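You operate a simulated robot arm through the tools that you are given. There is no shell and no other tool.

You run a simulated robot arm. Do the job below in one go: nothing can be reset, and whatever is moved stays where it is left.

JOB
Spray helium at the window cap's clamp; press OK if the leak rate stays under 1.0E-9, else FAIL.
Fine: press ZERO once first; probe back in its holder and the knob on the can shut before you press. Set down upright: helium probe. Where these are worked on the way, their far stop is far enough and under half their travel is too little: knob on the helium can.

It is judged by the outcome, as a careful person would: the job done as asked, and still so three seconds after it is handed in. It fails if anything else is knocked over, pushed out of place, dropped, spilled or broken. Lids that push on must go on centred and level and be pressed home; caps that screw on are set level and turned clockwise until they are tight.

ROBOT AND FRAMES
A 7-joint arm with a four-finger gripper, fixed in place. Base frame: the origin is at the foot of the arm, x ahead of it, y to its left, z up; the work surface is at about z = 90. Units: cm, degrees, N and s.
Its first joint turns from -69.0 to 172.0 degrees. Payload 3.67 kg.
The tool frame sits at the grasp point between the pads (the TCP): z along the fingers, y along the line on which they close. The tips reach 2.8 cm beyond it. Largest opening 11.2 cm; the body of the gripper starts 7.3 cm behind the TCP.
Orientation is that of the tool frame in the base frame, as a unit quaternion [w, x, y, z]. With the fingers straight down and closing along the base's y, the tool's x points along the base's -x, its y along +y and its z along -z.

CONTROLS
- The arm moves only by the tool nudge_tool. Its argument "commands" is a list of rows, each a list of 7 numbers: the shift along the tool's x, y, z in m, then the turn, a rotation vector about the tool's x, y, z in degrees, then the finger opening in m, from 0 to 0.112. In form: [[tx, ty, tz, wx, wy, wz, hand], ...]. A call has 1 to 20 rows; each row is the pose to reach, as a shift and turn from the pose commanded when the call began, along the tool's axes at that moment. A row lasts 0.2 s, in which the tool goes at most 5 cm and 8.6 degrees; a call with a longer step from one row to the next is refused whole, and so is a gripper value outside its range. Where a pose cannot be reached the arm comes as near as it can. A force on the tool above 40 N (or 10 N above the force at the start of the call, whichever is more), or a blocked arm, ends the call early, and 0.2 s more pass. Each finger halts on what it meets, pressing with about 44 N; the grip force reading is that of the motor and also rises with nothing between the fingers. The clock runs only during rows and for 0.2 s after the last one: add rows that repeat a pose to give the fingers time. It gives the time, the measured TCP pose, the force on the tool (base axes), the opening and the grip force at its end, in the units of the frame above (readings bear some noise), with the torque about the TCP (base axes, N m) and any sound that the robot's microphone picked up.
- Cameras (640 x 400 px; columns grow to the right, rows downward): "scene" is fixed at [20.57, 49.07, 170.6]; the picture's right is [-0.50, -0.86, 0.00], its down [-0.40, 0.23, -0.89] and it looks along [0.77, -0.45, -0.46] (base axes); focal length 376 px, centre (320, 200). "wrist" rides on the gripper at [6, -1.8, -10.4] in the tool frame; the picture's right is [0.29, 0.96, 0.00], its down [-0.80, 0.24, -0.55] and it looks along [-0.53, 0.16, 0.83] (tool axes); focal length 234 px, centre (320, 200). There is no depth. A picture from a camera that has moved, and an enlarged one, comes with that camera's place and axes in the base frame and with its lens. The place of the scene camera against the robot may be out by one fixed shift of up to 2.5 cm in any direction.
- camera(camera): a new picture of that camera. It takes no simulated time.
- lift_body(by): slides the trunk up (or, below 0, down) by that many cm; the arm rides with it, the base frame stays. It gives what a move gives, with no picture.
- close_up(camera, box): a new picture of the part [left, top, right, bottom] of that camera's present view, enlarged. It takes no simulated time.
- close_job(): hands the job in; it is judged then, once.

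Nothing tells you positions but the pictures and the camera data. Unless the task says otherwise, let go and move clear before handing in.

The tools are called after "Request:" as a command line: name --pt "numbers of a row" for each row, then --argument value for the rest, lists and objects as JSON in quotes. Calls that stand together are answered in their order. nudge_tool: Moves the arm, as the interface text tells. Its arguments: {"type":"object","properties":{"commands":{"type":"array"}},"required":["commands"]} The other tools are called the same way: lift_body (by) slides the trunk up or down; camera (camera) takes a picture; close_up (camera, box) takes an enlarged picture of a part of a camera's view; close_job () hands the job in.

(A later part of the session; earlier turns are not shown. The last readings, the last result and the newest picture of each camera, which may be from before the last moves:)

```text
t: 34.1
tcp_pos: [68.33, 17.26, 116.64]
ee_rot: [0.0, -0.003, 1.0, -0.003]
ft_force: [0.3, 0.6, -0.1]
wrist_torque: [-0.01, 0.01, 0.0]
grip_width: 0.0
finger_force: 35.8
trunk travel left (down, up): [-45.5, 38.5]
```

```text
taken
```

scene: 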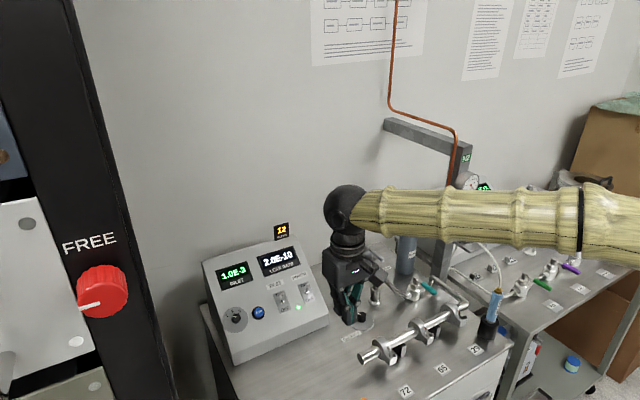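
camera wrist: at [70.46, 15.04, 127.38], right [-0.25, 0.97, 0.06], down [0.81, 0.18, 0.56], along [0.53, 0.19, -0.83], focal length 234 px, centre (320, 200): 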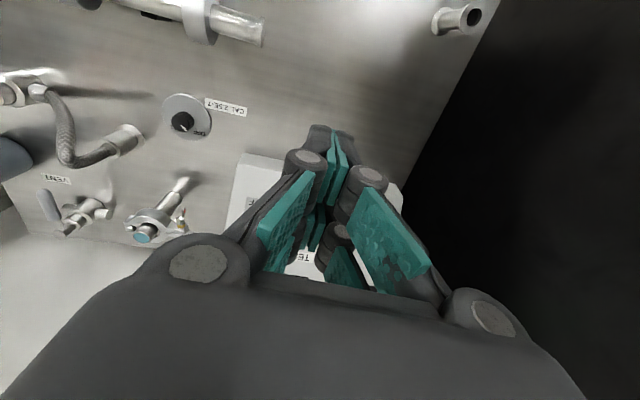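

The pose tracks well again here. I'll probe what limits reach at this trunk height with small outward steps.

Request:
nudge_tool --pt "-0.02 0.0 0.0 0 0 0 0.0" --pt "-0.04 0.0 0.0 0 0 0 0.0" --pt "-0.06 0.0 0.0 0 0 0 0.0" --pt "-0.06 0.0 0.0 0 0 0 0.0"

Request:
nudge_tool --pt "0.0 0.0 0.0 0 -8 0 0.0" --pt "0.0 0.0 0.0 0 -16 0 0.0" --pt "0.0 0.0 0.0 0 -24 0 0.0" --pt "0.0 0.0 0.0 0 -32 0 0.0" --pt "0.0 0.0 0.0 0 -32 0 0.0"

Request:
camera --camera "scene"

Request:
camera --camera "wrist"

```text
t: 35.1
tcp_pos: [74.51, 16.6, 118.46]
ee_rot: [0.007, 0.002, 1.0, 0.007]
ft_force: [-0.3, -1.2, 0.2]
wrist_torque: [0.01, 0.02, -0.01]
grip_width: 0.01
finger_force: 35.5
trunk travel left (down, up): [-45.5, 38.5]
```

```text
t: 36.3
tcp_pos: [77.26, 14.41, 111.05]
ee_rot: [0.209, 0.023, 0.977, 0.044]
ft_force: [0.8, -0.2, 0.3]
wrist_torque: [0.02, 0.03, 0.01]
grip_width: 0.0
finger_force: 35.3
trunk travel left (down, up): [-45.5, 38.5]
stopped in row 5: the arm was blocked; the commanded pose is now the measured one
```

```text
taken
```

scene: 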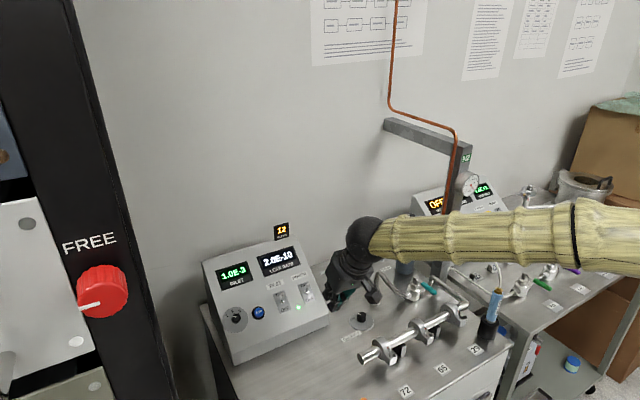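

```text
taken
camera wrist: at [67.4, 12.23, 117.89], right [-0.24, 0.97, -0.03], down [0.51, 0.15, 0.85], along [0.83, 0.19, -0.53], focal length 234 px, centre (320, 200)
```

wrist: 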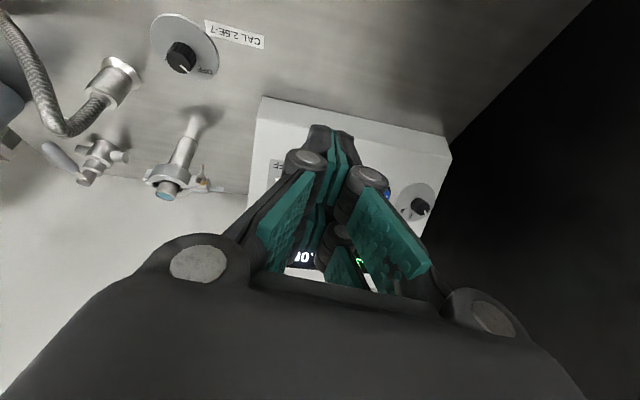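

The blocking seems to come from wrist height relative to a low shoulder, so lowering the trunk made it worse. I'll raise the trunk back to its original height, square the tool and then approach low.

Request:
lift_body --by 32

Request:
nudge_tool --pt "0.02 0.0 0.0 1.26 6.0 -0.66 0.0" --pt "0.04 0.0 0.0 2.52 12.0 -1.32 0.0" --pt "0.06 0.0 0.0 3.78 17.9 -1.97 0.0" --pt "0.08 0.0 0.0 5.04 23.9 -2.63 0.0" --pt "0.08 0.0 0.0 5.04 23.9 -2.63 0.0"

Request:
camera --camera "scene"

```text
t: 39.4
tcp_pos: [77.15, 14.46, 143.14]
ee_rot: [0.209, 0.023, 0.977, 0.045]
ft_force: [-0.1, -0.2, -0.1]
wrist_torque: [0.04, 0.0, -0.04]
grip_width: 0.0
finger_force: 35.8
trunk travel left (down, up): [-77.5, 6.5]
```

```text
t: 40.6
tcp_pos: [69.89, 14.94, 140.06]
ee_rot: [0.004, -0.001, 1.0, -0.001]
ft_force: [-0.5, 0.3, 0.2]
wrist_torque: [0.01, -0.04, 0.02]
grip_width: 0.0
finger_force: 36.0
trunk travel left (down, up): [-77.5, 6.5]
```

```text
taken
```

scene: 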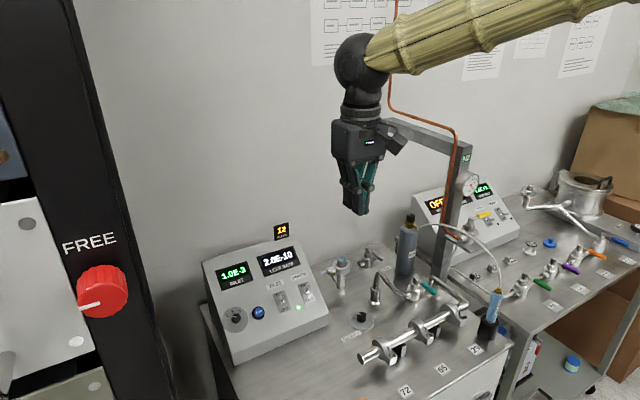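

Now I'll descend at this radius, where tracking is good, and then extend outward at lower height.

Request:
nudge_tool --pt "0 0.0 0.04 0 0 0 0.0" --pt "0 0.0 0.08 0 0 0 0.0" --pt "0 0.0 0.12 0 0 0 0.0" --pt "0 0.0 0.16 0 0 0 0.0" --pt "0 0.0 0.2 0 0 0 0.0" --pt "0 0.0 0.2 0 0 0 0.0"

Request:
nudge_tool --pt "-0.02 0.0 0.0 0 0 0 0.0" --pt "-0.04 0.0 0.0 0 0 0 0.0" --pt "-0.06 0.0 0.0 0 0 0 0.0" --pt "-0.08 0.0 0.0 0 0 0 0.0" --pt "-0.08 0.0 0.0 0 0 0 0.0"

Request:
camera --camera "scene"

```text
t: 42.2
tcp_pos: [71.75, 13.15, 123.62]
ee_rot: [0.011, 0.023, 0.999, 0.039]
ft_force: [0.3, -0.7, -0.3]
wrist_torque: [0.0, 0.03, -0.03]
grip_width: 0.0
finger_force: 34.7
trunk travel left (down, up): [-77.5, 6.5]
stopped in row 6: the arm was blocked; the commanded pose is now the measured one
```

```text
t: 43.4
tcp_pos: [79.47, 13.3, 123.71]
ee_rot: [0.011, 0.019, 0.999, 0.035]
ft_force: [0.7, -0.1, 1.1]
wrist_torque: [0.02, -0.03, 0.0]
grip_width: 0.03
finger_force: 35.6
trunk travel left (down, up): [-77.5, 6.5]
```

```text
taken
```

scene: 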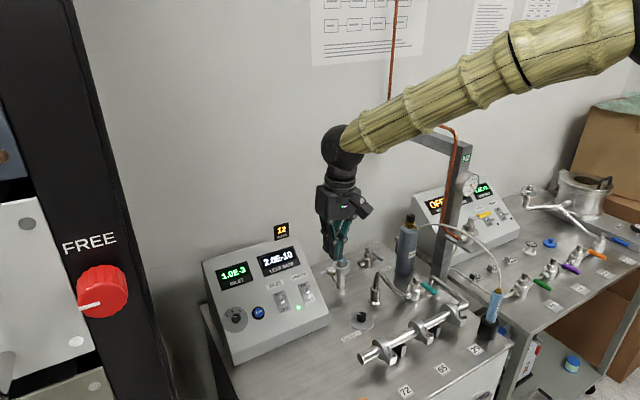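

Descent at that azimuth hits a joint limit, though extension works. I'll test the posture closer to the starting azimuth, where the probe and can are, to see how the arm behaves there.

Request:
nudge_tool --pt "0.01 -0.02 -0.03 1 0.3 -0.5 0.0" --pt "0.02 -0.05 -0.06 2 0.6 -1.0 0.0" --pt "0.03 -0.08 -0.09 3 0.9 -1.6 0.0" --pt "0.04 -0.11 -0.12 4 1.26 -2.2 0.0" --pt "0.05 -0.14 -0.15 4 1.26 -2.2 0.0" --pt "0.06 -0.17 -0.17 4 1.26 -2.2 0.0" --pt "0.07 -0.2 -0.17 4 1.26 -2.2 0.0" --pt "0.08 -0.23 -0.17 4 1.26 -2.2 0.0" --pt "0.09 -0.24 -0.17 4 1.26 -2.2 0.0" --pt "0.09 -0.24 -0.17 4 1.26 -2.2 0.0"

Request:
nudge_tool --pt "0 0.0 0.04 0 0 0 0.0" --pt "0 0.0 0.08 0 0 0 0.0" --pt "0 0.0 0.12 0 0 0 0.0" --pt "0 0.0 0.16 0 0 0 0.0" --pt "0 0.0 0.2 0 0 0 0.0" --pt "0 0.0 0.23 0 0 0 0.0" --pt "0 0.0 0.23 0 0 0 0.0"

Request:
camera --camera "scene"

Request:
camera --camera "wrist"

```text
t: 45.6
tcp_pos: [69.3, -11.97, 138.74]
ee_rot: [-0.001, 0.001, 1.0, 0.001]
ft_force: [0.0, 0.4, 0.2]
wrist_torque: [-0.02, 0.05, 0.0]
grip_width: 0.0
finger_force: 36.0
trunk travel left (down, up): [-77.5, 6.5]
```

```text
t: 47.2
tcp_pos: [69.03, -11.61, 115.45]
ee_rot: [0.0, 0.001, 1.0, 0.001]
ft_force: [-0.1, -0.6, 0.1]
wrist_torque: [0.0, -0.07, 0.01]
grip_width: 0.02
finger_force: 35.1
trunk travel left (down, up): [-77.5, 6.5]
```

```text
taken
```

scene: 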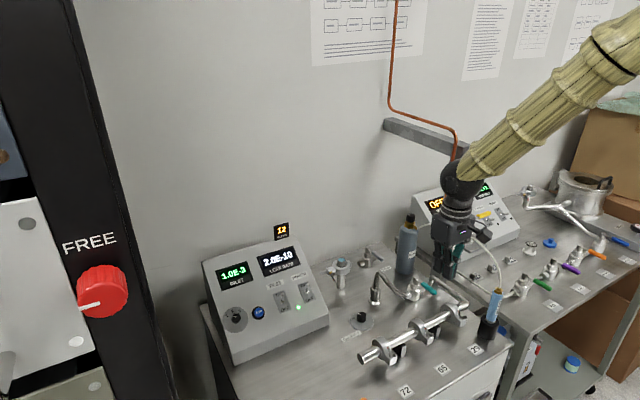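

```text
taken
camera wrist: at [63.01, -13.24, 125.75], right [-0.29, 0.96, 0.0], down [0.8, 0.24, 0.55], along [0.53, 0.16, -0.83], focal length 234 px, centre (320, 200)
```

wrist: 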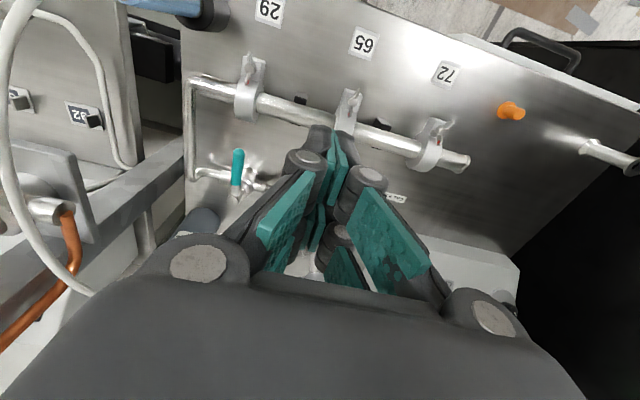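

Tracking is perfect here. I'll slide left at this low height to see where the limit starts.

Request:
nudge_tool --pt "-0.01 0.04 0 0 0 0 0.0" --pt "-0.02 0.08 0 0 0 0 0.0" --pt "-0.03 0.12 0 0 0 0 0.0" --pt "-0.04 0.16 0 0 0 0 0.0" --pt "-0.04 0.16 0 0 0 0 0.0"

Request:
nudge_tool --pt "-0.01 0.03 0 0 0 4 0.0" --pt "-0.02 0.06 0 0 0 8 0.0" --pt "-0.03 0.09 0 0 0 12 0.0" --pt "-0.04 0.12 0 0 0 16 0.0" --pt "-0.04 0.12 0 0 0 16 0.0"

Request:
camera --camera "scene"

Request:
camera --camera "wrist"

```text
t: 48.4
tcp_pos: [73.25, 4.45, 115.68]
ee_rot: [0.0, 0.001, 1.0, 0.001]
ft_force: [-0.8, -0.7, 0.0]
wrist_torque: [0.03, -0.02, 0.0]
grip_width: 0.02
finger_force: 35.9
trunk travel left (down, up): [-77.5, 6.5]
```

```text
t: 49.8
tcp_pos: [79.39, 13.08, 118.64]
ee_rot: [-0.008, 0.172, 0.984, 0.041]
ft_force: [0.3, -0.2, 0.6]
wrist_torque: [-0.02, 0.05, -0.01]
grip_width: 0.01
finger_force: 35.8
trunk travel left (down, up): [-77.5, 6.5]
stopped in row 5: the arm was blocked; the commanded pose is now the measured one
```

```text
taken
```

scene: 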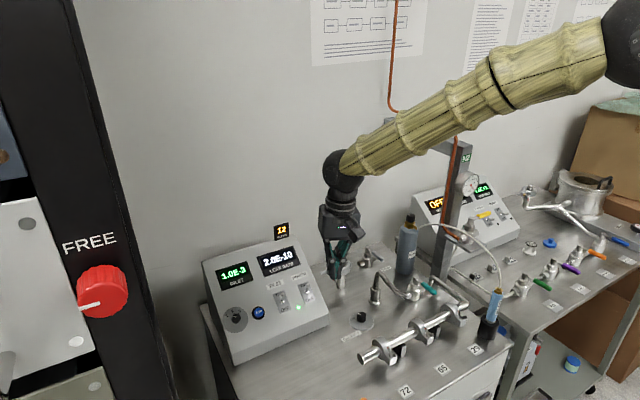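

```text
taken
camera wrist: at [72.99, 12.58, 128.94], right [0.05, 1.0, 0.08], down [0.83, -0.09, 0.55], along [0.55, 0.04, -0.83], focal length 234 px, centre (320, 200)
```

wrist: 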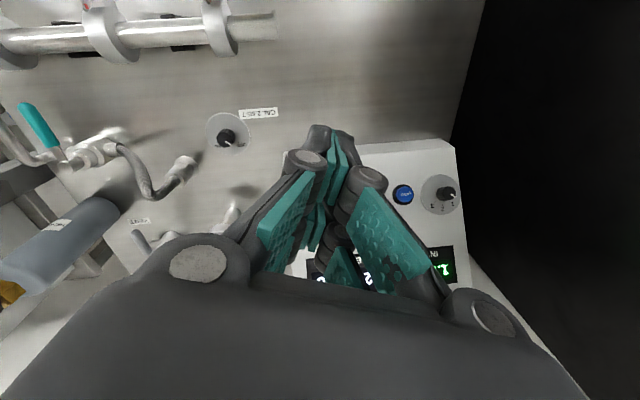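

The leftward block looks like joint 1 at its stop, with the elbow's heading fixed just right of straight ahead. ZERO should still be reachable by pointing the tool leftward and forward. I'll back off and set that orientation.

Request:
nudge_tool --pt "0.015 -0.027 -0.023 0.94 -0.2 -4.0 0.0" --pt "0.03 -0.054 -0.046 1.9 -0.4 -8 0.0" --pt "0.045 -0.08 -0.07 2.8 -0.6 -12 0.0" --pt "0.06 -0.106 -0.092 3.8 -0.7 -16 0.0" --pt "0.073 -0.133 -0.114 4.7 -0.9 -19.8 0.0" --pt "0.073 -0.133 -0.114 4.7 -0.9 -19.8 0.0"

Request:
nudge_tool --pt "0 0 -0.02 0 0 -8 0.0" --pt "0.01 0 -0.04 0 0 -16 0.0" --pt "0.02 0 -0.06 0 0 -24 0.0" --pt "0.03 0 -0.08 0 0 -32 0.0" --pt "0.04 0 -0.1 0 0 -40 0.0" --pt "0.05 0 -0.12 0 0 -48 0.0" --pt "0.06 0 -0.14 0 0 -56 0.0" --pt "0.06 0 -0.16 0 0 -60 0.0" --pt "0.06 0 -0.18 0 0 -60 0.0" --pt "0.06 0 -0.18 0 0 -60 0.0"

Request:
nudge_tool --pt "0 0 0 0 -8 0 0.0" --pt "0 0 0 0 -16 0 0.0" --pt "0 0 0 0 -24 0 0.0" --pt "0 0 0 0 -32 0 0.0" --pt "0 0 0 0 -40 0 0.0" --pt "0 0 0 0 -48 0 0.0" --pt "0 0 0 0 -48 0 0.0"

Request:
camera --camera "scene"

```text
t: 51.2
tcp_pos: [67.86, 2.26, 129.12]
ee_rot: [0.0, -0.001, 1.0, -0.002]
ft_force: [-0.6, 0.6, -0.4]
wrist_torque: [0.0, 0.03, -0.01]
grip_width: 0.0
finger_force: 35.8
trunk travel left (down, up): [-77.5, 6.5]
```

```text
t: 53.4
tcp_pos: [61.91, 2.18, 147.5]
ee_rot: [0.0, -0.501, 0.866, -0.001]
ft_force: [-0.2, 0.3, 0.6]
wrist_torque: [0.01, 0.0, 0.04]
grip_width: 0.01
finger_force: 35.6
trunk travel left (down, up): [-77.5, 6.5]
```

```text
t: 55.0
tcp_pos: [61.75, 2.35, 147.21]
ee_rot: [0.352, -0.459, 0.791, 0.202]
ft_force: [-0.4, 1.2, -0.4]
wrist_torque: [-0.03, -0.02, 0.0]
grip_width: 0.02
finger_force: 35.6
trunk travel left (down, up): [-77.5, 6.5]
```

```text
taken
```

scene: 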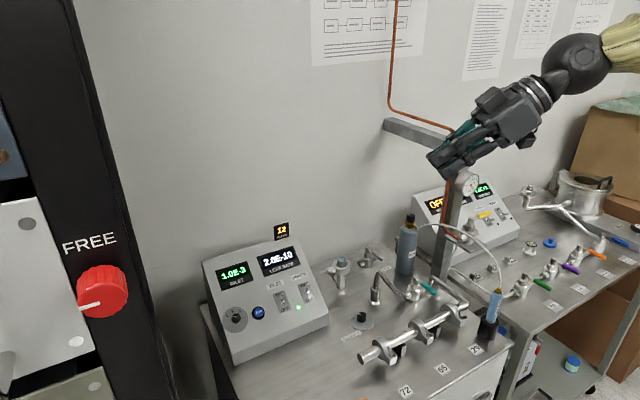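

Orientation is good, pointing left, forward and down. Now I'll lower the trunk in stages while keeping the tool high.

Request:
lift_body --by -22

Request:
nudge_tool --pt "-0.03 0 -0.027 0 0 0 0.0" --pt "-0.06 0 -0.054 0 0 0 0.0" --pt "-0.09 0 -0.08 0 0 0 0.0" --pt "-0.11 0 -0.1 0 0 0 0.0" --pt "-0.11 0 -0.1 0 0 0 0.0"

Request:
lift_body --by -22

Request:
camera --camera "scene"

Request:
camera --camera "wrist"

```text
t: 57.4
tcp_pos: [61.77, 2.14, 125.26]
ee_rot: [0.352, -0.458, 0.791, 0.203]
ft_force: [0.2, 0.0, -0.7]
wrist_torque: [-0.01, -0.03, 0.0]
grip_width: 0.01
finger_force: 35.8
trunk travel left (down, up): [-55.5, 28.5]
```

```text
t: 58.6
tcp_pos: [61.51, 2.4, 140.38]
ee_rot: [0.352, -0.458, 0.791, 0.202]
ft_force: [-0.1, 0.3, 0.1]
wrist_torque: [0.02, 0.0, -0.01]
grip_width: 0.0
finger_force: 35.5
trunk travel left (down, up): [-55.5, 28.5]
```

```text
t: 60.9
tcp_pos: [61.55, 2.21, 118.32]
ee_rot: [0.353, -0.457, 0.791, 0.201]
ft_force: [-1.0, -0.2, -0.4]
wrist_torque: [-0.01, 0.0, -0.02]
grip_width: 0.0
finger_force: 35.8
trunk travel left (down, up): [-33.5, 50.5]
```

```text
taken
```

scene: 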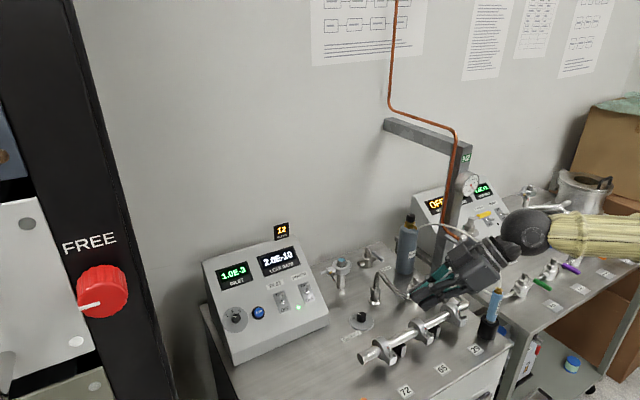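

```text
taken
camera wrist: at [57.2, -8.68, 120.74], right [-0.93, 0.31, -0.22], down [-0.15, 0.23, 0.96], along [0.35, 0.92, -0.17], focal length 234 px, centre (320, 200)
```

wrist: 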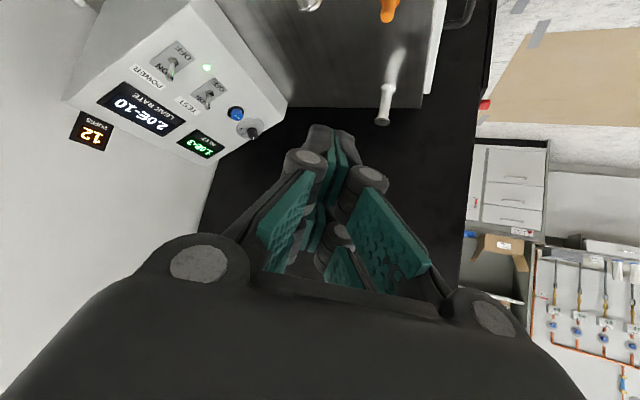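

This gives me a good oblique view of the panel. I'll enlarge it to work out the surface tilt and the button position.

Request:
close_up --camera "wrist" --box '[60, 0, 300, 170]'

Request:
close_up --camera "wrist" --box '[180, 70, 290, 140]'

```text
2.35 times, centred on (180, 85) of wrist
camera zoom: at [57.2, -8.68, 120.74], right [-0.93, 0.31, -0.22], down [-0.15, 0.23, 0.96], along [0.35, 0.92, -0.17], focal length 551 px, centre (649, 471)
```

zoom: 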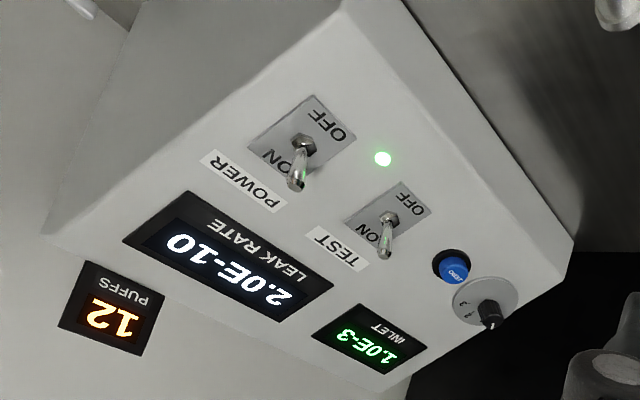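

```text
5.71 times, centred on (235, 105) of wrist
camera zoom: at [57.2, -8.68, 120.74], right [-0.93, 0.31, -0.22], down [-0.15, 0.23, 0.96], along [0.35, 0.92, -0.17], focal length 1338 px, centre (806, 743)
```

zoom: 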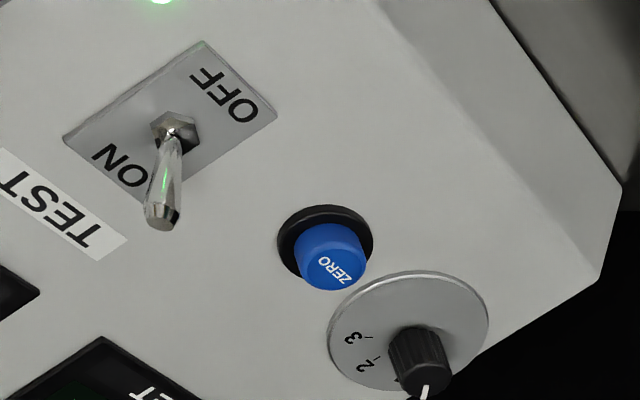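

ZERO's top is at about (92.8, 27, 99.8) on a face tilted about 32°. I'll fly to a point about 5 cm off the button along its normal.

Request:
nudge_tool --pt "-0.0138 -0.0118 0.033 0 0 0 0.0" --pt "-0.0277 -0.0236 0.066 0 0 0 0.0" --pt "-0.0415 -0.0354 0.099 0 0 0 0.0" --pt "-0.0553 -0.0472 0.132 0 0 0 0.0" --pt "-0.0692 -0.059 0.165 0 0 0 0.0" --pt "-0.083 -0.0707 0.198 0 0 0 0.0" --pt "-0.0968 -0.0825 0.231 0 0 0 0.0" --pt "-0.1106 -0.0943 0.264 0 0 0 0.0" --pt "-0.1245 -0.1061 0.297 0 0 0 0.0" --pt "-0.1383 -0.1179 0.3298 0 0 0 0.0" --pt "-0.1383 -0.1179 0.3298 0 0 0 0.0"

Request:
camera --camera "scene"

Request:
camera --camera "wrist"

```text
t: 63.3
tcp_pos: [88.9, 25.33, 106.25]
ee_rot: [0.352, -0.458, 0.791, 0.202]
ft_force: [0.3, 0.0, -0.2]
wrist_torque: [-0.02, -0.04, 0.03]
grip_width: 0.01
finger_force: 36.0
trunk travel left (down, up): [-33.5, 50.5]
```

```text
taken
```

scene: 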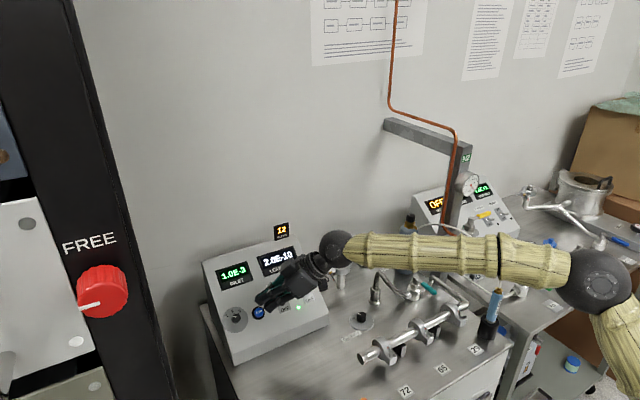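

```text
taken
camera wrist: at [84.47, 14.45, 108.79], right [-0.93, 0.31, -0.22], down [-0.15, 0.23, 0.96], along [0.35, 0.92, -0.17], focal length 234 px, centre (320, 200)
```

wrist: 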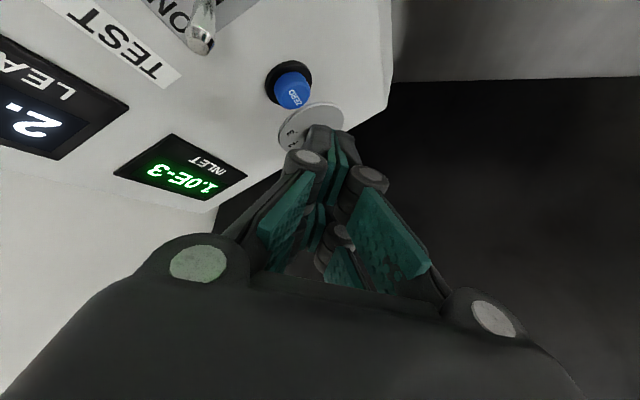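

I'm in position. I'll approach along the button's normal, stopping just short first.

Request:
nudge_tool --pt "0.0062 -0.0064 0.012 0 0 0 0.0" --pt "0.0124 -0.0129 0.024 0 0 0 0.0" --pt "0.0173 -0.018 0.0335 0 0 0 0.0" --pt "0.0173 -0.018 0.0335 0 0 0 0.0"

Request:
close_up --camera "wrist" --box '[200, 20, 440, 180]'

Request:
close_up --camera "scene" --box '[200, 230, 360, 350]'

```text
t: 64.3
tcp_pos: [91.0, 25.83, 102.85]
ee_rot: [0.352, -0.457, 0.791, 0.202]
ft_force: [0.3, 0.3, 0.4]
wrist_torque: [0.01, -0.01, 0.0]
grip_width: 0.0
finger_force: 35.5
trunk travel left (down, up): [-33.5, 50.5]
```

```text
2.50 times, centred on (320, 100) of wrist
camera zoom: at [86.55, 14.97, 105.33], right [-0.93, 0.31, -0.22], down [-0.15, 0.23, 0.96], along [0.35, 0.92, -0.17], focal length 585 px, centre (320, 450)
```

zoom: 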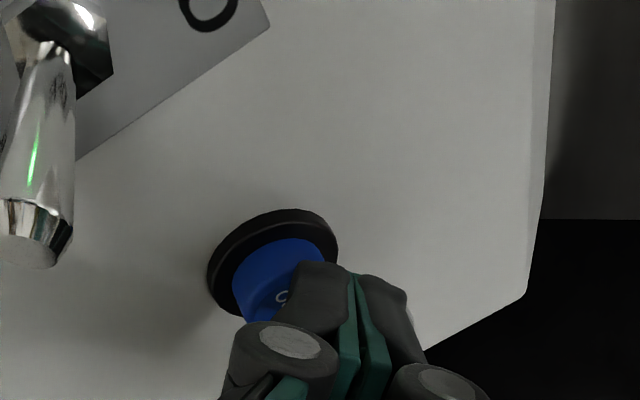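

```text
3.33 times, centred on (280, 290) of scene
camera zoom: at [20.57, 49.07, 170.6], right [-0.5, -0.86, 0.0], down [-0.4, 0.23, -0.89], along [0.77, -0.45, -0.46], focal length 1252 px, centre (453, -100)
```

zoom: 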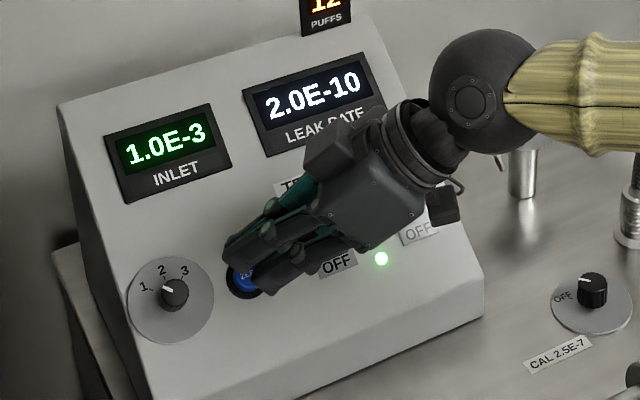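

The fingertip is right beside the button. I'll shift it slightly so the tip lands on the button's centre before pressing.

Request:
nudge_tool --pt "-0.001 -0.0063 -0.0047 0 0 0 0.0" --pt "-0.001 -0.0063 -0.0047 0 0 0 0.0"

Request:
close_up --camera "wrist" --box '[200, 20, 440, 180]'

Request:
close_up --camera "scene" --box '[220, 270, 320, 340]'

```text
t: 64.9
tcp_pos: [91.43, 25.3, 103.34]
ee_rot: [0.352, -0.458, 0.791, 0.202]
ft_force: [0.5, -0.7, 0.5]
wrist_torque: [0.03, 0.01, 0.02]
grip_width: 0.01
finger_force: 35.6
trunk travel left (down, up): [-33.5, 50.5]
```

```text
2.50 times, centred on (320, 100) of wrist
camera zoom: at [87.04, 14.4, 105.8], right [-0.93, 0.31, -0.22], down [-0.15, 0.23, 0.96], along [0.35, 0.92, -0.17], focal length 585 px, centre (320, 450)
```

zoom: 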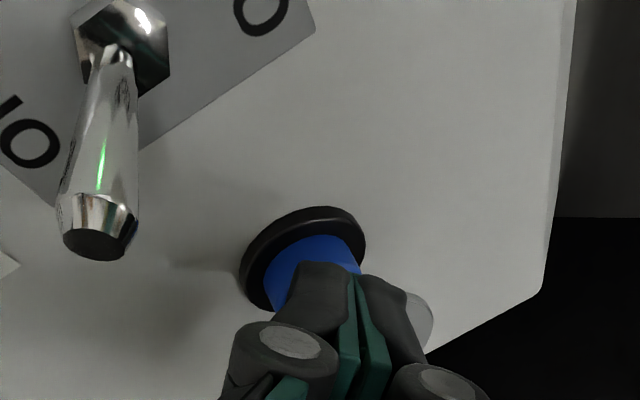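

```text
5.71 times, centred on (270, 305) of scene
camera zoom: at [20.57, 49.07, 170.6], right [-0.5, -0.86, 0.0], down [-0.4, 0.23, -0.89], along [0.77, -0.45, -0.46], focal length 2145 px, centre (606, -400)
```

zoom: 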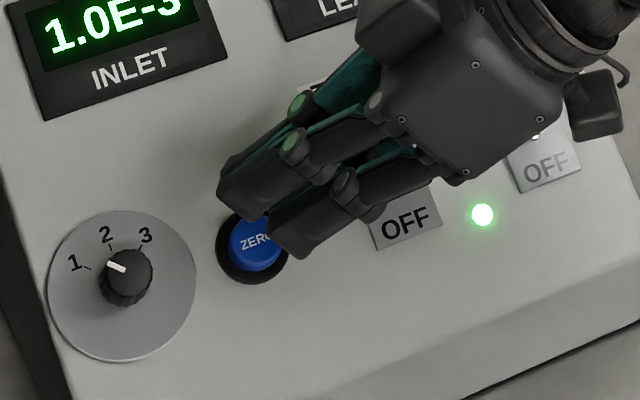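

I'll press slowly in small steps along the normal and check force and display as I go.

Request:
nudge_tool --pt "-0.0006 -0.0021 0.007 0 0 0 0.0" --pt "0.0002 -0.003 0.0086 0 0 0 0.0" --pt "0.001 -0.0039 0.0102 0 0 0 0.0"

Request:
close_up --camera "scene" --box '[200, 230, 320, 340]'

```text
t: 65.7
tcp_pos: [92.04, 25.79, 102.57]
ee_rot: [0.352, -0.458, 0.791, 0.202]
ft_force: [-0.4, -2.5, 2.0]
wrist_torque: [-0.01, 0.01, -0.04]
grip_width: 0.0
finger_force: 35.6
trunk travel left (down, up): [-33.5, 50.5]
heard: click
```

```text
3.64 times, centred on (260, 285) of scene
camera zoom: at [20.57, 49.07, 170.6], right [-0.5, -0.86, 0.0], down [-0.4, 0.23, -0.89], along [0.77, -0.45, -0.46], focal length 1365 px, centre (538, -109)
```

zoom: 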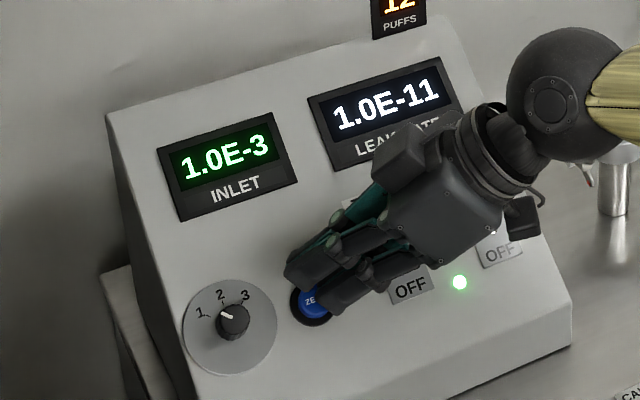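

A click was heard and the leak rate dropped to 1.0E-11, so ZERO registered once. I'll retreat straight off the button and back over the bench.

Request:
nudge_tool --pt "-0.0082 0.0086 -0.016 0 0 0 0.0" --pt "-0.0165 0.0172 -0.032 0 0 0 0.0" --pt "-0.0247 0.0257 -0.048 0 0 0 0.0" --pt "-0.0247 0.0257 -0.048 0 0 0 0.0"

Request:
nudge_tool --pt "0.012 0.0118 -0.033 0 0 0 0.0" --pt "0.024 0.0236 -0.066 0 0 0 0.0" --pt "0.036 0.0354 -0.099 0 0 0 0.0" --pt "0.048 0.0472 -0.132 0 0 0 0.0" --pt "0.06 0.059 -0.165 0 0 0 0.0" --pt "0.072 0.0707 -0.198 0 0 0 0.0" --pt "0.084 0.0825 -0.231 0 0 0 0.0" --pt "0.096 0.0943 -0.264 0 0 0 0.0" --pt "0.108 0.1061 -0.297 0 0 0 0.0" --pt "0.108 0.1061 -0.33 0 0 0 0.0" --pt "0.108 0.1061 -0.33 0 0 0 0.0"

Request:
camera --camera "scene"

```text
t: 66.7
tcp_pos: [88.75, 25.29, 107.34]
ee_rot: [0.351, -0.458, 0.791, 0.202]
ft_force: [1.4, -0.2, 0.1]
wrist_torque: [0.02, 0.0, 0.01]
grip_width: 0.0
finger_force: 35.5
trunk travel left (down, up): [-33.5, 50.5]
```

```text
t: 69.1
tcp_pos: [63.59, 2.9, 121.54]
ee_rot: [0.351, -0.459, 0.791, 0.203]
ft_force: [1.6, 0.4, -0.4]
wrist_torque: [0.01, 0.03, -0.01]
grip_width: 0.0
finger_force: 35.6
trunk travel left (down, up): [-33.5, 50.5]
```

```text
taken
```

scene: 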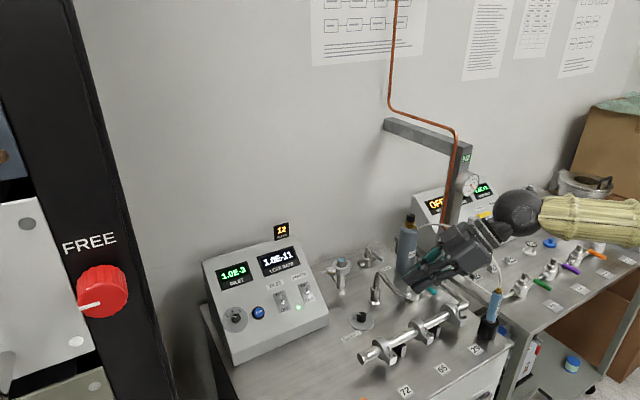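

ZERO is done. Next is the helium can knob, so I'll level the tool, restore yaw and raise the trunk partway.

Request:
nudge_tool --pt "0 0 0 0 8 0 0.0" --pt "0 0 0 0 16 0 0.0" --pt "0 0 0 0 24 0 0.0" --pt "0 0 0 0 32 0 0.0" --pt "0 0 0 0 40 0 0.0" --pt "0 0 0 0 48 0 0.0" --pt "0 0 0 0 48 0 0.0"

Request:
lift_body --by 20

Request:
nudge_tool --pt "0 0 0 0 0 8 0.0" --pt "0 0 0 0 0 16 0.0" --pt "0 0 0 0 0 24 0.0" --pt "0 0 0 0 0 32 0.0" --pt "0 0 0 0 0 40 0.0" --pt "0 0 0 0 0 48 0.0" --pt "0 0 0 0 0 56 0.0" --pt "0 0 0 0 0 60 0.0" --pt "0 0 0 0 0 60 0.0"

Request:
camera --camera "scene"

Request:
camera --camera "wrist"

```text
t: 70.7
tcp_pos: [63.64, 3.05, 121.64]
ee_rot: [0.0, -0.501, 0.866, -0.001]
ft_force: [-1.5, 0.2, 0.1]
wrist_torque: [0.0, -0.01, -0.01]
grip_width: 0.0
finger_force: 35.4
trunk travel left (down, up): [-33.5, 50.5]
```

```text
t: 72.9
tcp_pos: [63.72, 3.18, 141.58]
ee_rot: [-0.001, -0.501, 0.866, -0.001]
ft_force: [0.1, 1.0, 1.3]
wrist_torque: [0.0, -0.02, -0.02]
grip_width: 0.0
finger_force: 35.7
trunk travel left (down, up): [-53.5, 30.5]
```

```text
t: 74.9
tcp_pos: [63.65, 3.13, 141.62]
ee_rot: [0.002, 0.0, 1.0, -0.002]
ft_force: [-1.0, 0.2, -0.6]
wrist_torque: [0.02, -0.03, 0.0]
grip_width: 0.03
finger_force: 35.7
trunk travel left (down, up): [-53.5, 30.5]
```

```text
taken
```

scene: 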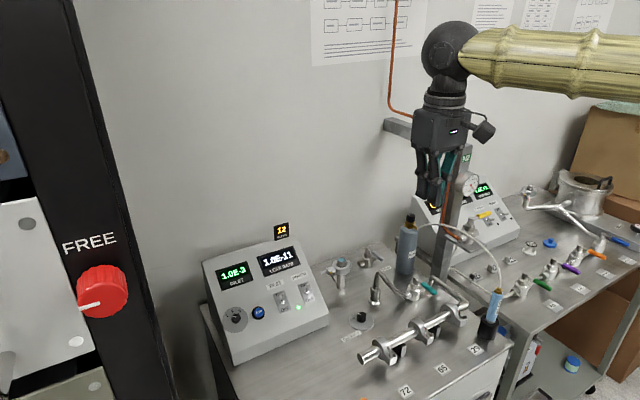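

```text
taken
camera wrist: at [57.59, 1.48, 151.84], right [-0.29, 0.96, 0.0], down [0.8, 0.24, 0.55], along [0.53, 0.16, -0.83], focal length 234 px, centre (320, 200)
```

wrist: 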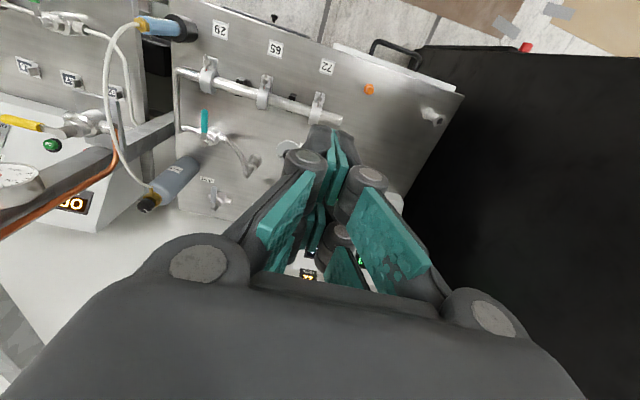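

I'll zoom in on the can, hose and post region before approaching.

Request:
close_up --camera "wrist" --box '[80, 100, 280, 225]'

Request:
close_up --camera "wrist" --box '[0, 0, 220, 140]'

```text
3.20 times, centred on (180, 162) of wrist
camera zoom: at [57.59, 1.48, 151.84], right [-0.29, 0.96, 0.0], down [0.8, 0.24, 0.55], along [0.53, 0.16, -0.83], focal length 749 px, centre (768, 320)
```

zoom: 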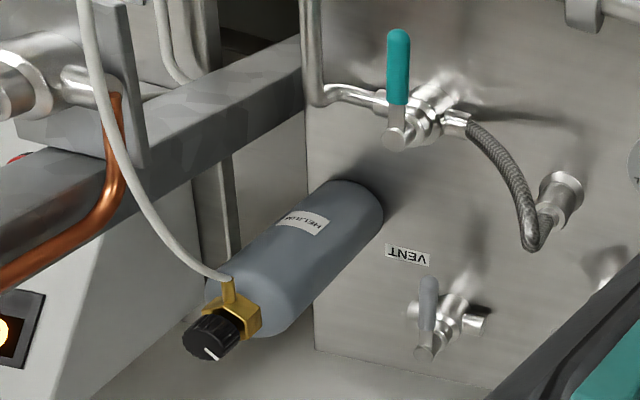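

```text
2.86 times, centred on (110, 70) of wrist
camera zoom: at [57.59, 1.48, 151.84], right [-0.29, 0.96, 0.0], down [0.8, 0.24, 0.55], along [0.53, 0.16, -0.83], focal length 669 px, centre (920, 571)
```

zoom: 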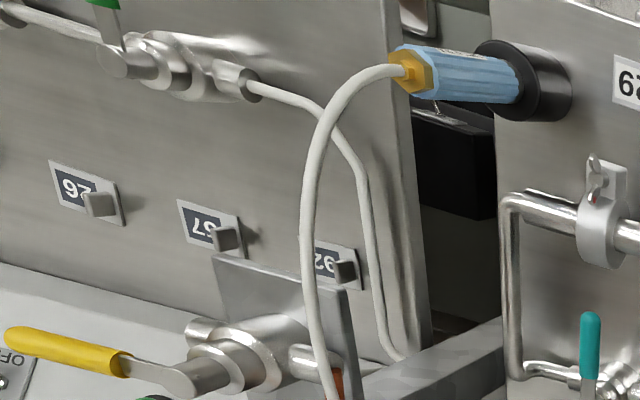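

The can stands close to the N2 post (about x 88, y −34), so I'll go to an intermediate viewpoint near the can first.

Request:
nudge_tool --pt "-0.02 -0.022 0.005 0 0 0 0.0" --pt "-0.04 -0.044 0.01 0 0 0 0.0" --pt "-0.06 -0.066 0.015 0 0 0 0.0" --pt "-0.08 -0.088 0.02 0 0 0 0.0" --pt "-0.1 -0.11 0.025 0 0 0 0.0" --pt "-0.12 -0.132 0.03 0 0 0 0.0" --pt "-0.14 -0.154 0.035 0 0 0 0.0" --pt "-0.16 -0.176 0.04 0 0 0 0.0" --pt "-0.18 -0.198 0.045 0 0 0 0.0" --pt "-0.2 -0.22 0.05 0 0 0 0.0" --pt "-0.2 -0.22 0.05 0 0 0 0.0"

Request:
camera --camera "scene"

Request:
camera --camera "wrist"

```text
t: 77.3
tcp_pos: [83.57, -18.89, 136.64]
ee_rot: [0.001, -0.001, 1.0, -0.002]
ft_force: [-0.1, 0.8, -0.8]
wrist_torque: [-0.03, 0.01, -0.05]
grip_width: 0.01
finger_force: 35.7
trunk travel left (down, up): [-53.5, 30.5]
```

```text
taken
```

scene: 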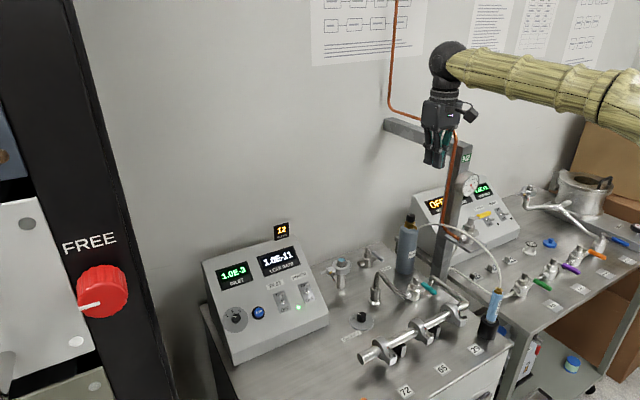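

```text
taken
camera wrist: at [77.56, -20.56, 147.0], right [-0.29, 0.96, 0.0], down [0.8, 0.24, 0.55], along [0.53, 0.16, -0.83], focal length 234 px, centre (320, 200)
```

wrist: 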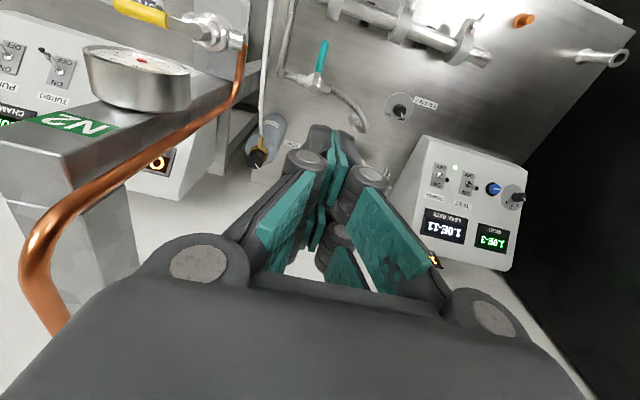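

Request:
close_up --camera "wrist" --box '[210, 100, 310, 180]'

Request:
close_up --camera "wrist" --box '[0, 0, 260, 200]'

Request:
close_up --camera "scene" --box '[380, 200, 460, 260]'

```text
5.00 times, centred on (260, 140) of wrist
camera zoom: at [77.56, -20.56, 147.0], right [-0.29, 0.96, 0.0], down [0.8, 0.24, 0.55], along [0.53, 0.16, -0.83], focal length 1171 px, centre (620, 500)
```

zoom: 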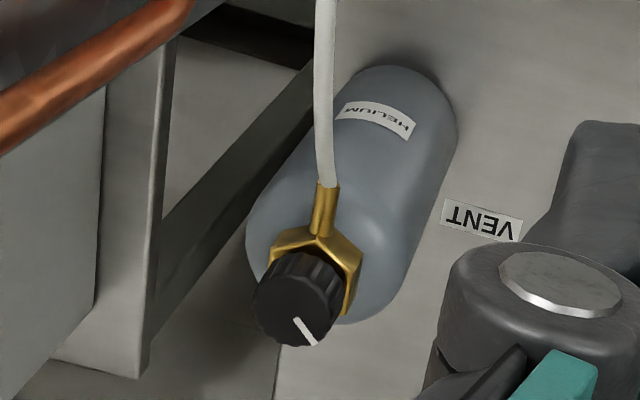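

```text
2.00 times, centred on (130, 100) of wrist
camera zoom: at [77.56, -20.56, 147.0], right [-0.29, 0.96, 0.0], down [0.8, 0.24, 0.55], along [0.53, 0.16, -0.83], focal length 468 px, centre (700, 400)
```

zoom: 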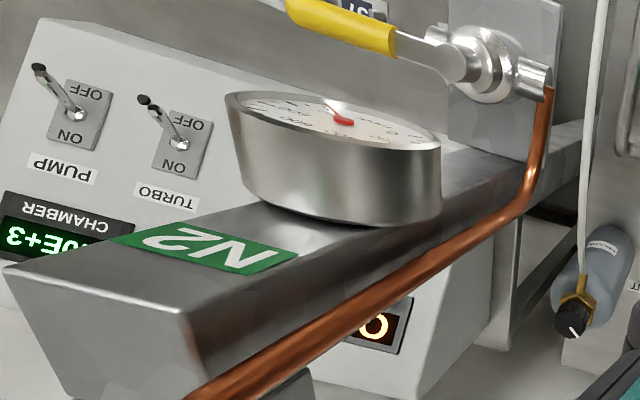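

```text
6.67 times, centred on (420, 230) of scene
camera zoom: at [20.57, 49.07, 170.6], right [-0.5, -0.86, 0.0], down [-0.4, 0.23, -0.89], along [0.77, -0.45, -0.46], focal length 2503 px, centre (-347, 0)
```

zoom: 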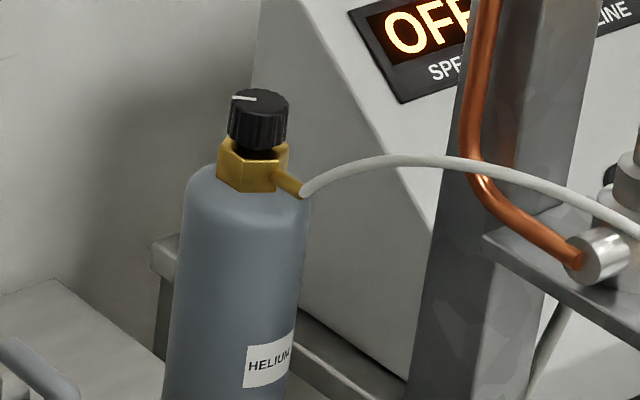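

I have the knob at about (95.8, −26, 111.6), and a copper line beside the post limits wrist space. I'll approach tilted about 13° so the wrist stays left of it, with the fingers at a large yaw so I can turn counter-clockwise. I'll set that orientation here first.

Request:
nudge_tool --pt "0 0 0 5.8 -3.5 0 0.0" --pt "0 0 0 11.6 -6.95 0 0.0" --pt "0 0 0 11.6 -6.95 0 0.0"

Request:
nudge_tool --pt "0 0 0 0 0 8 0.0" --pt "0 0 0 0 0 16 0.0" --pt "0 0 0 0 0 24 0.0" --pt "0 0 0 0 0 32 0.0" --pt "0 0 0 0 0 40 0.0" --pt "0 0 0 0 0 48 0.0" --pt "0 0 0 0 0 56 0.0" --pt "0 0 0 0 0 64 0.0" --pt "0 0 0 0 0 72 0.0" --pt "0 0 0 0 0 80 0.0" --pt "0 0 0 0 0 88 0.0" --pt "0 0 0 0 0 90 0.0" --pt "0 0 0 0 0 90 0.055" --pt "0 0 0 0 0 90 0.055"

Request:
camera --camera "wrist"

Request:
camera --camera "scene"

```text
t: 78.1
tcp_pos: [83.72, -19.03, 136.5]
ee_rot: [0.062, 0.0, 0.993, -0.103]
ft_force: [-0.3, 1.2, 0.1]
wrist_torque: [0.01, -0.02, -0.01]
grip_width: 0.01
finger_force: 35.5
trunk travel left (down, up): [-53.5, 30.5]
```

```text
t: 81.1
tcp_pos: [83.72, -19.21, 136.85]
ee_rot: [0.114, 0.703, 0.701, -0.027]
ft_force: [0.1, 0.0, 1.0]
wrist_torque: [0.0, 0.02, -0.02]
grip_width: 5.51
finger_force: 0.0
trunk travel left (down, up): [-53.5, 30.5]
```

```text
taken
camera wrist: at [80.63, -11.22, 145.41], right [0.95, 0.29, 0.06], down [0.16, -0.67, 0.73], along [0.25, -0.68, -0.68], focal length 234 px, centre (320, 200)
```

wrist: 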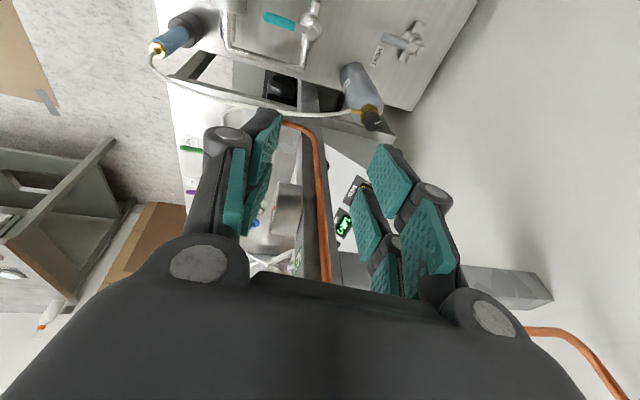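

```text
taken
```

scene: 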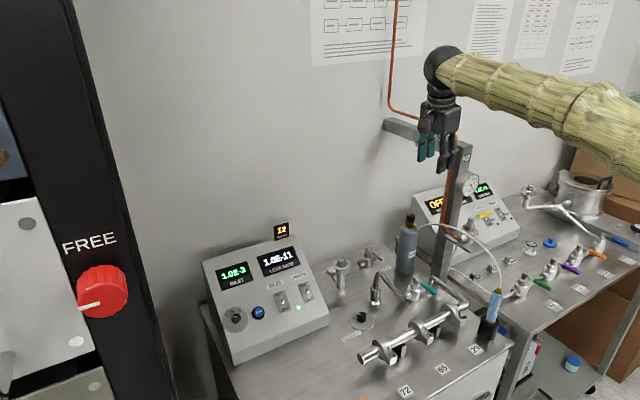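

Request:
close_up --camera "wrist" --box '[320, 60, 420, 140]'

```text
5.00 times, centred on (370, 100) of wrist
camera zoom: at [80.63, -11.22, 145.41], right [0.95, 0.29, 0.06], down [0.16, -0.67, 0.73], along [0.25, -0.68, -0.68], focal length 1171 px, centre (70, 700)
```

zoom: 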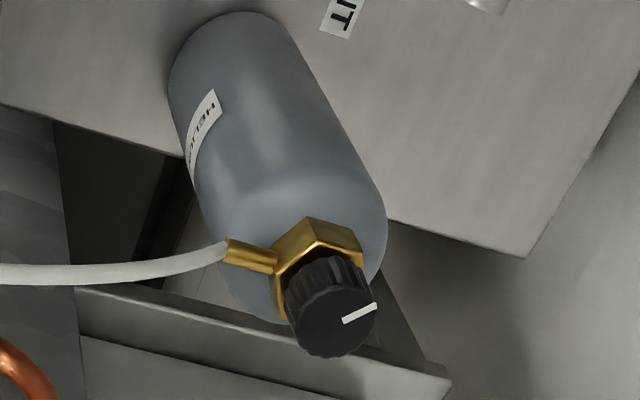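

Knob top centre is at (95.8, −25.95, 112.1), and its white mark points at azimuth about 45°. I'll move to a pre-grasp point 6 cm above it.

Request:
nudge_tool --pt "-0.0027 0.0149 0.0327 0 0 0 0.055" --pt "-0.0054 0.0297 0.0654 0 0 0 0.055" --pt "-0.008 0.0446 0.0981 0 0 0 0.055" --pt "-0.0107 0.0595 0.1309 0 0 0 0.055" --pt "-0.0134 0.0743 0.1636 0 0 0 0.055" --pt "-0.0161 0.0892 0.1963 0 0 0 0.055" --pt "-0.0161 0.0892 0.1963 0 0 0 0.055"

Request:
camera --camera "wrist"

Request:
camera --camera "scene"

```text
t: 82.7
tcp_pos: [94.79, -24.12, 118.97]
ee_rot: [0.116, 0.701, 0.703, -0.029]
ft_force: [-0.5, 0.1, -0.4]
wrist_torque: [-0.02, -0.03, -0.04]
grip_width: 5.47
finger_force: 0.0
trunk travel left (down, up): [-53.5, 30.5]
```

```text
taken
camera wrist: at [91.76, -16.13, 127.61], right [0.95, 0.3, 0.06], down [0.16, -0.66, 0.73], along [0.26, -0.69, -0.68], focal length 234 px, centre (320, 200)
```

wrist: 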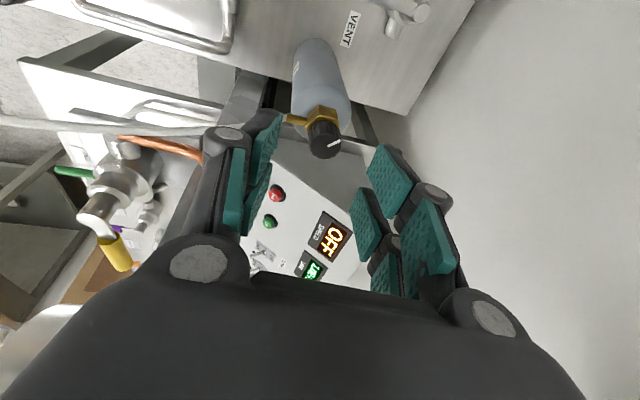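

```text
taken
```

scene: 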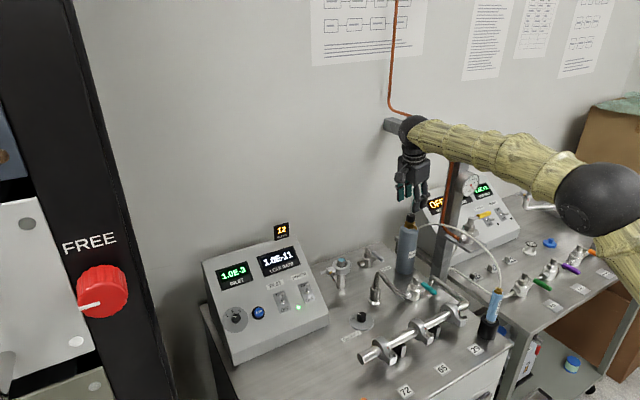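

Request:
close_up --camera "wrist" --box '[270, 90, 390, 180]'

Request:
close_up --camera "scene" --box '[370, 110, 470, 260]'

```text
4.44 times, centred on (330, 135) of wrist
camera zoom: at [91.76, -16.13, 127.61], right [0.95, 0.3, 0.06], down [0.16, -0.66, 0.73], along [0.26, -0.69, -0.68], focal length 1041 px, centre (276, 489)
```

zoom: 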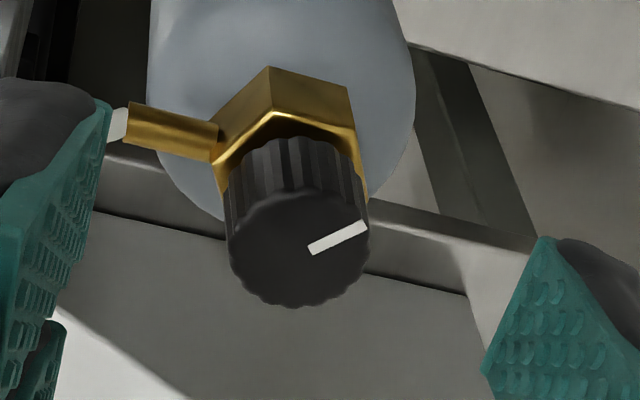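

```text
2.67 times, centred on (420, 185) of scene
camera zoom: at [20.57, 49.07, 170.6], right [-0.5, -0.86, 0.0], down [-0.4, 0.23, -0.89], along [0.77, -0.45, -0.46], focal length 1001 px, centre (53, 240)
```

zoom: 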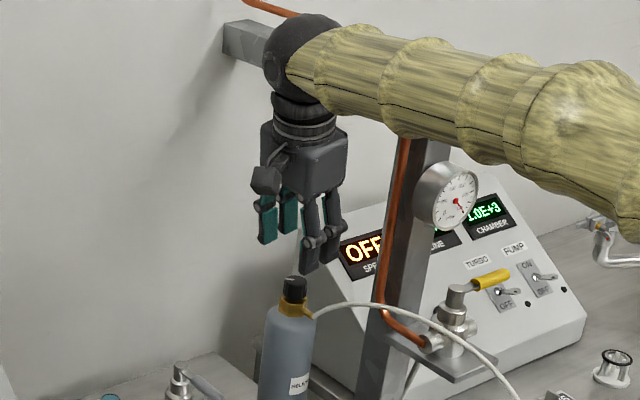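

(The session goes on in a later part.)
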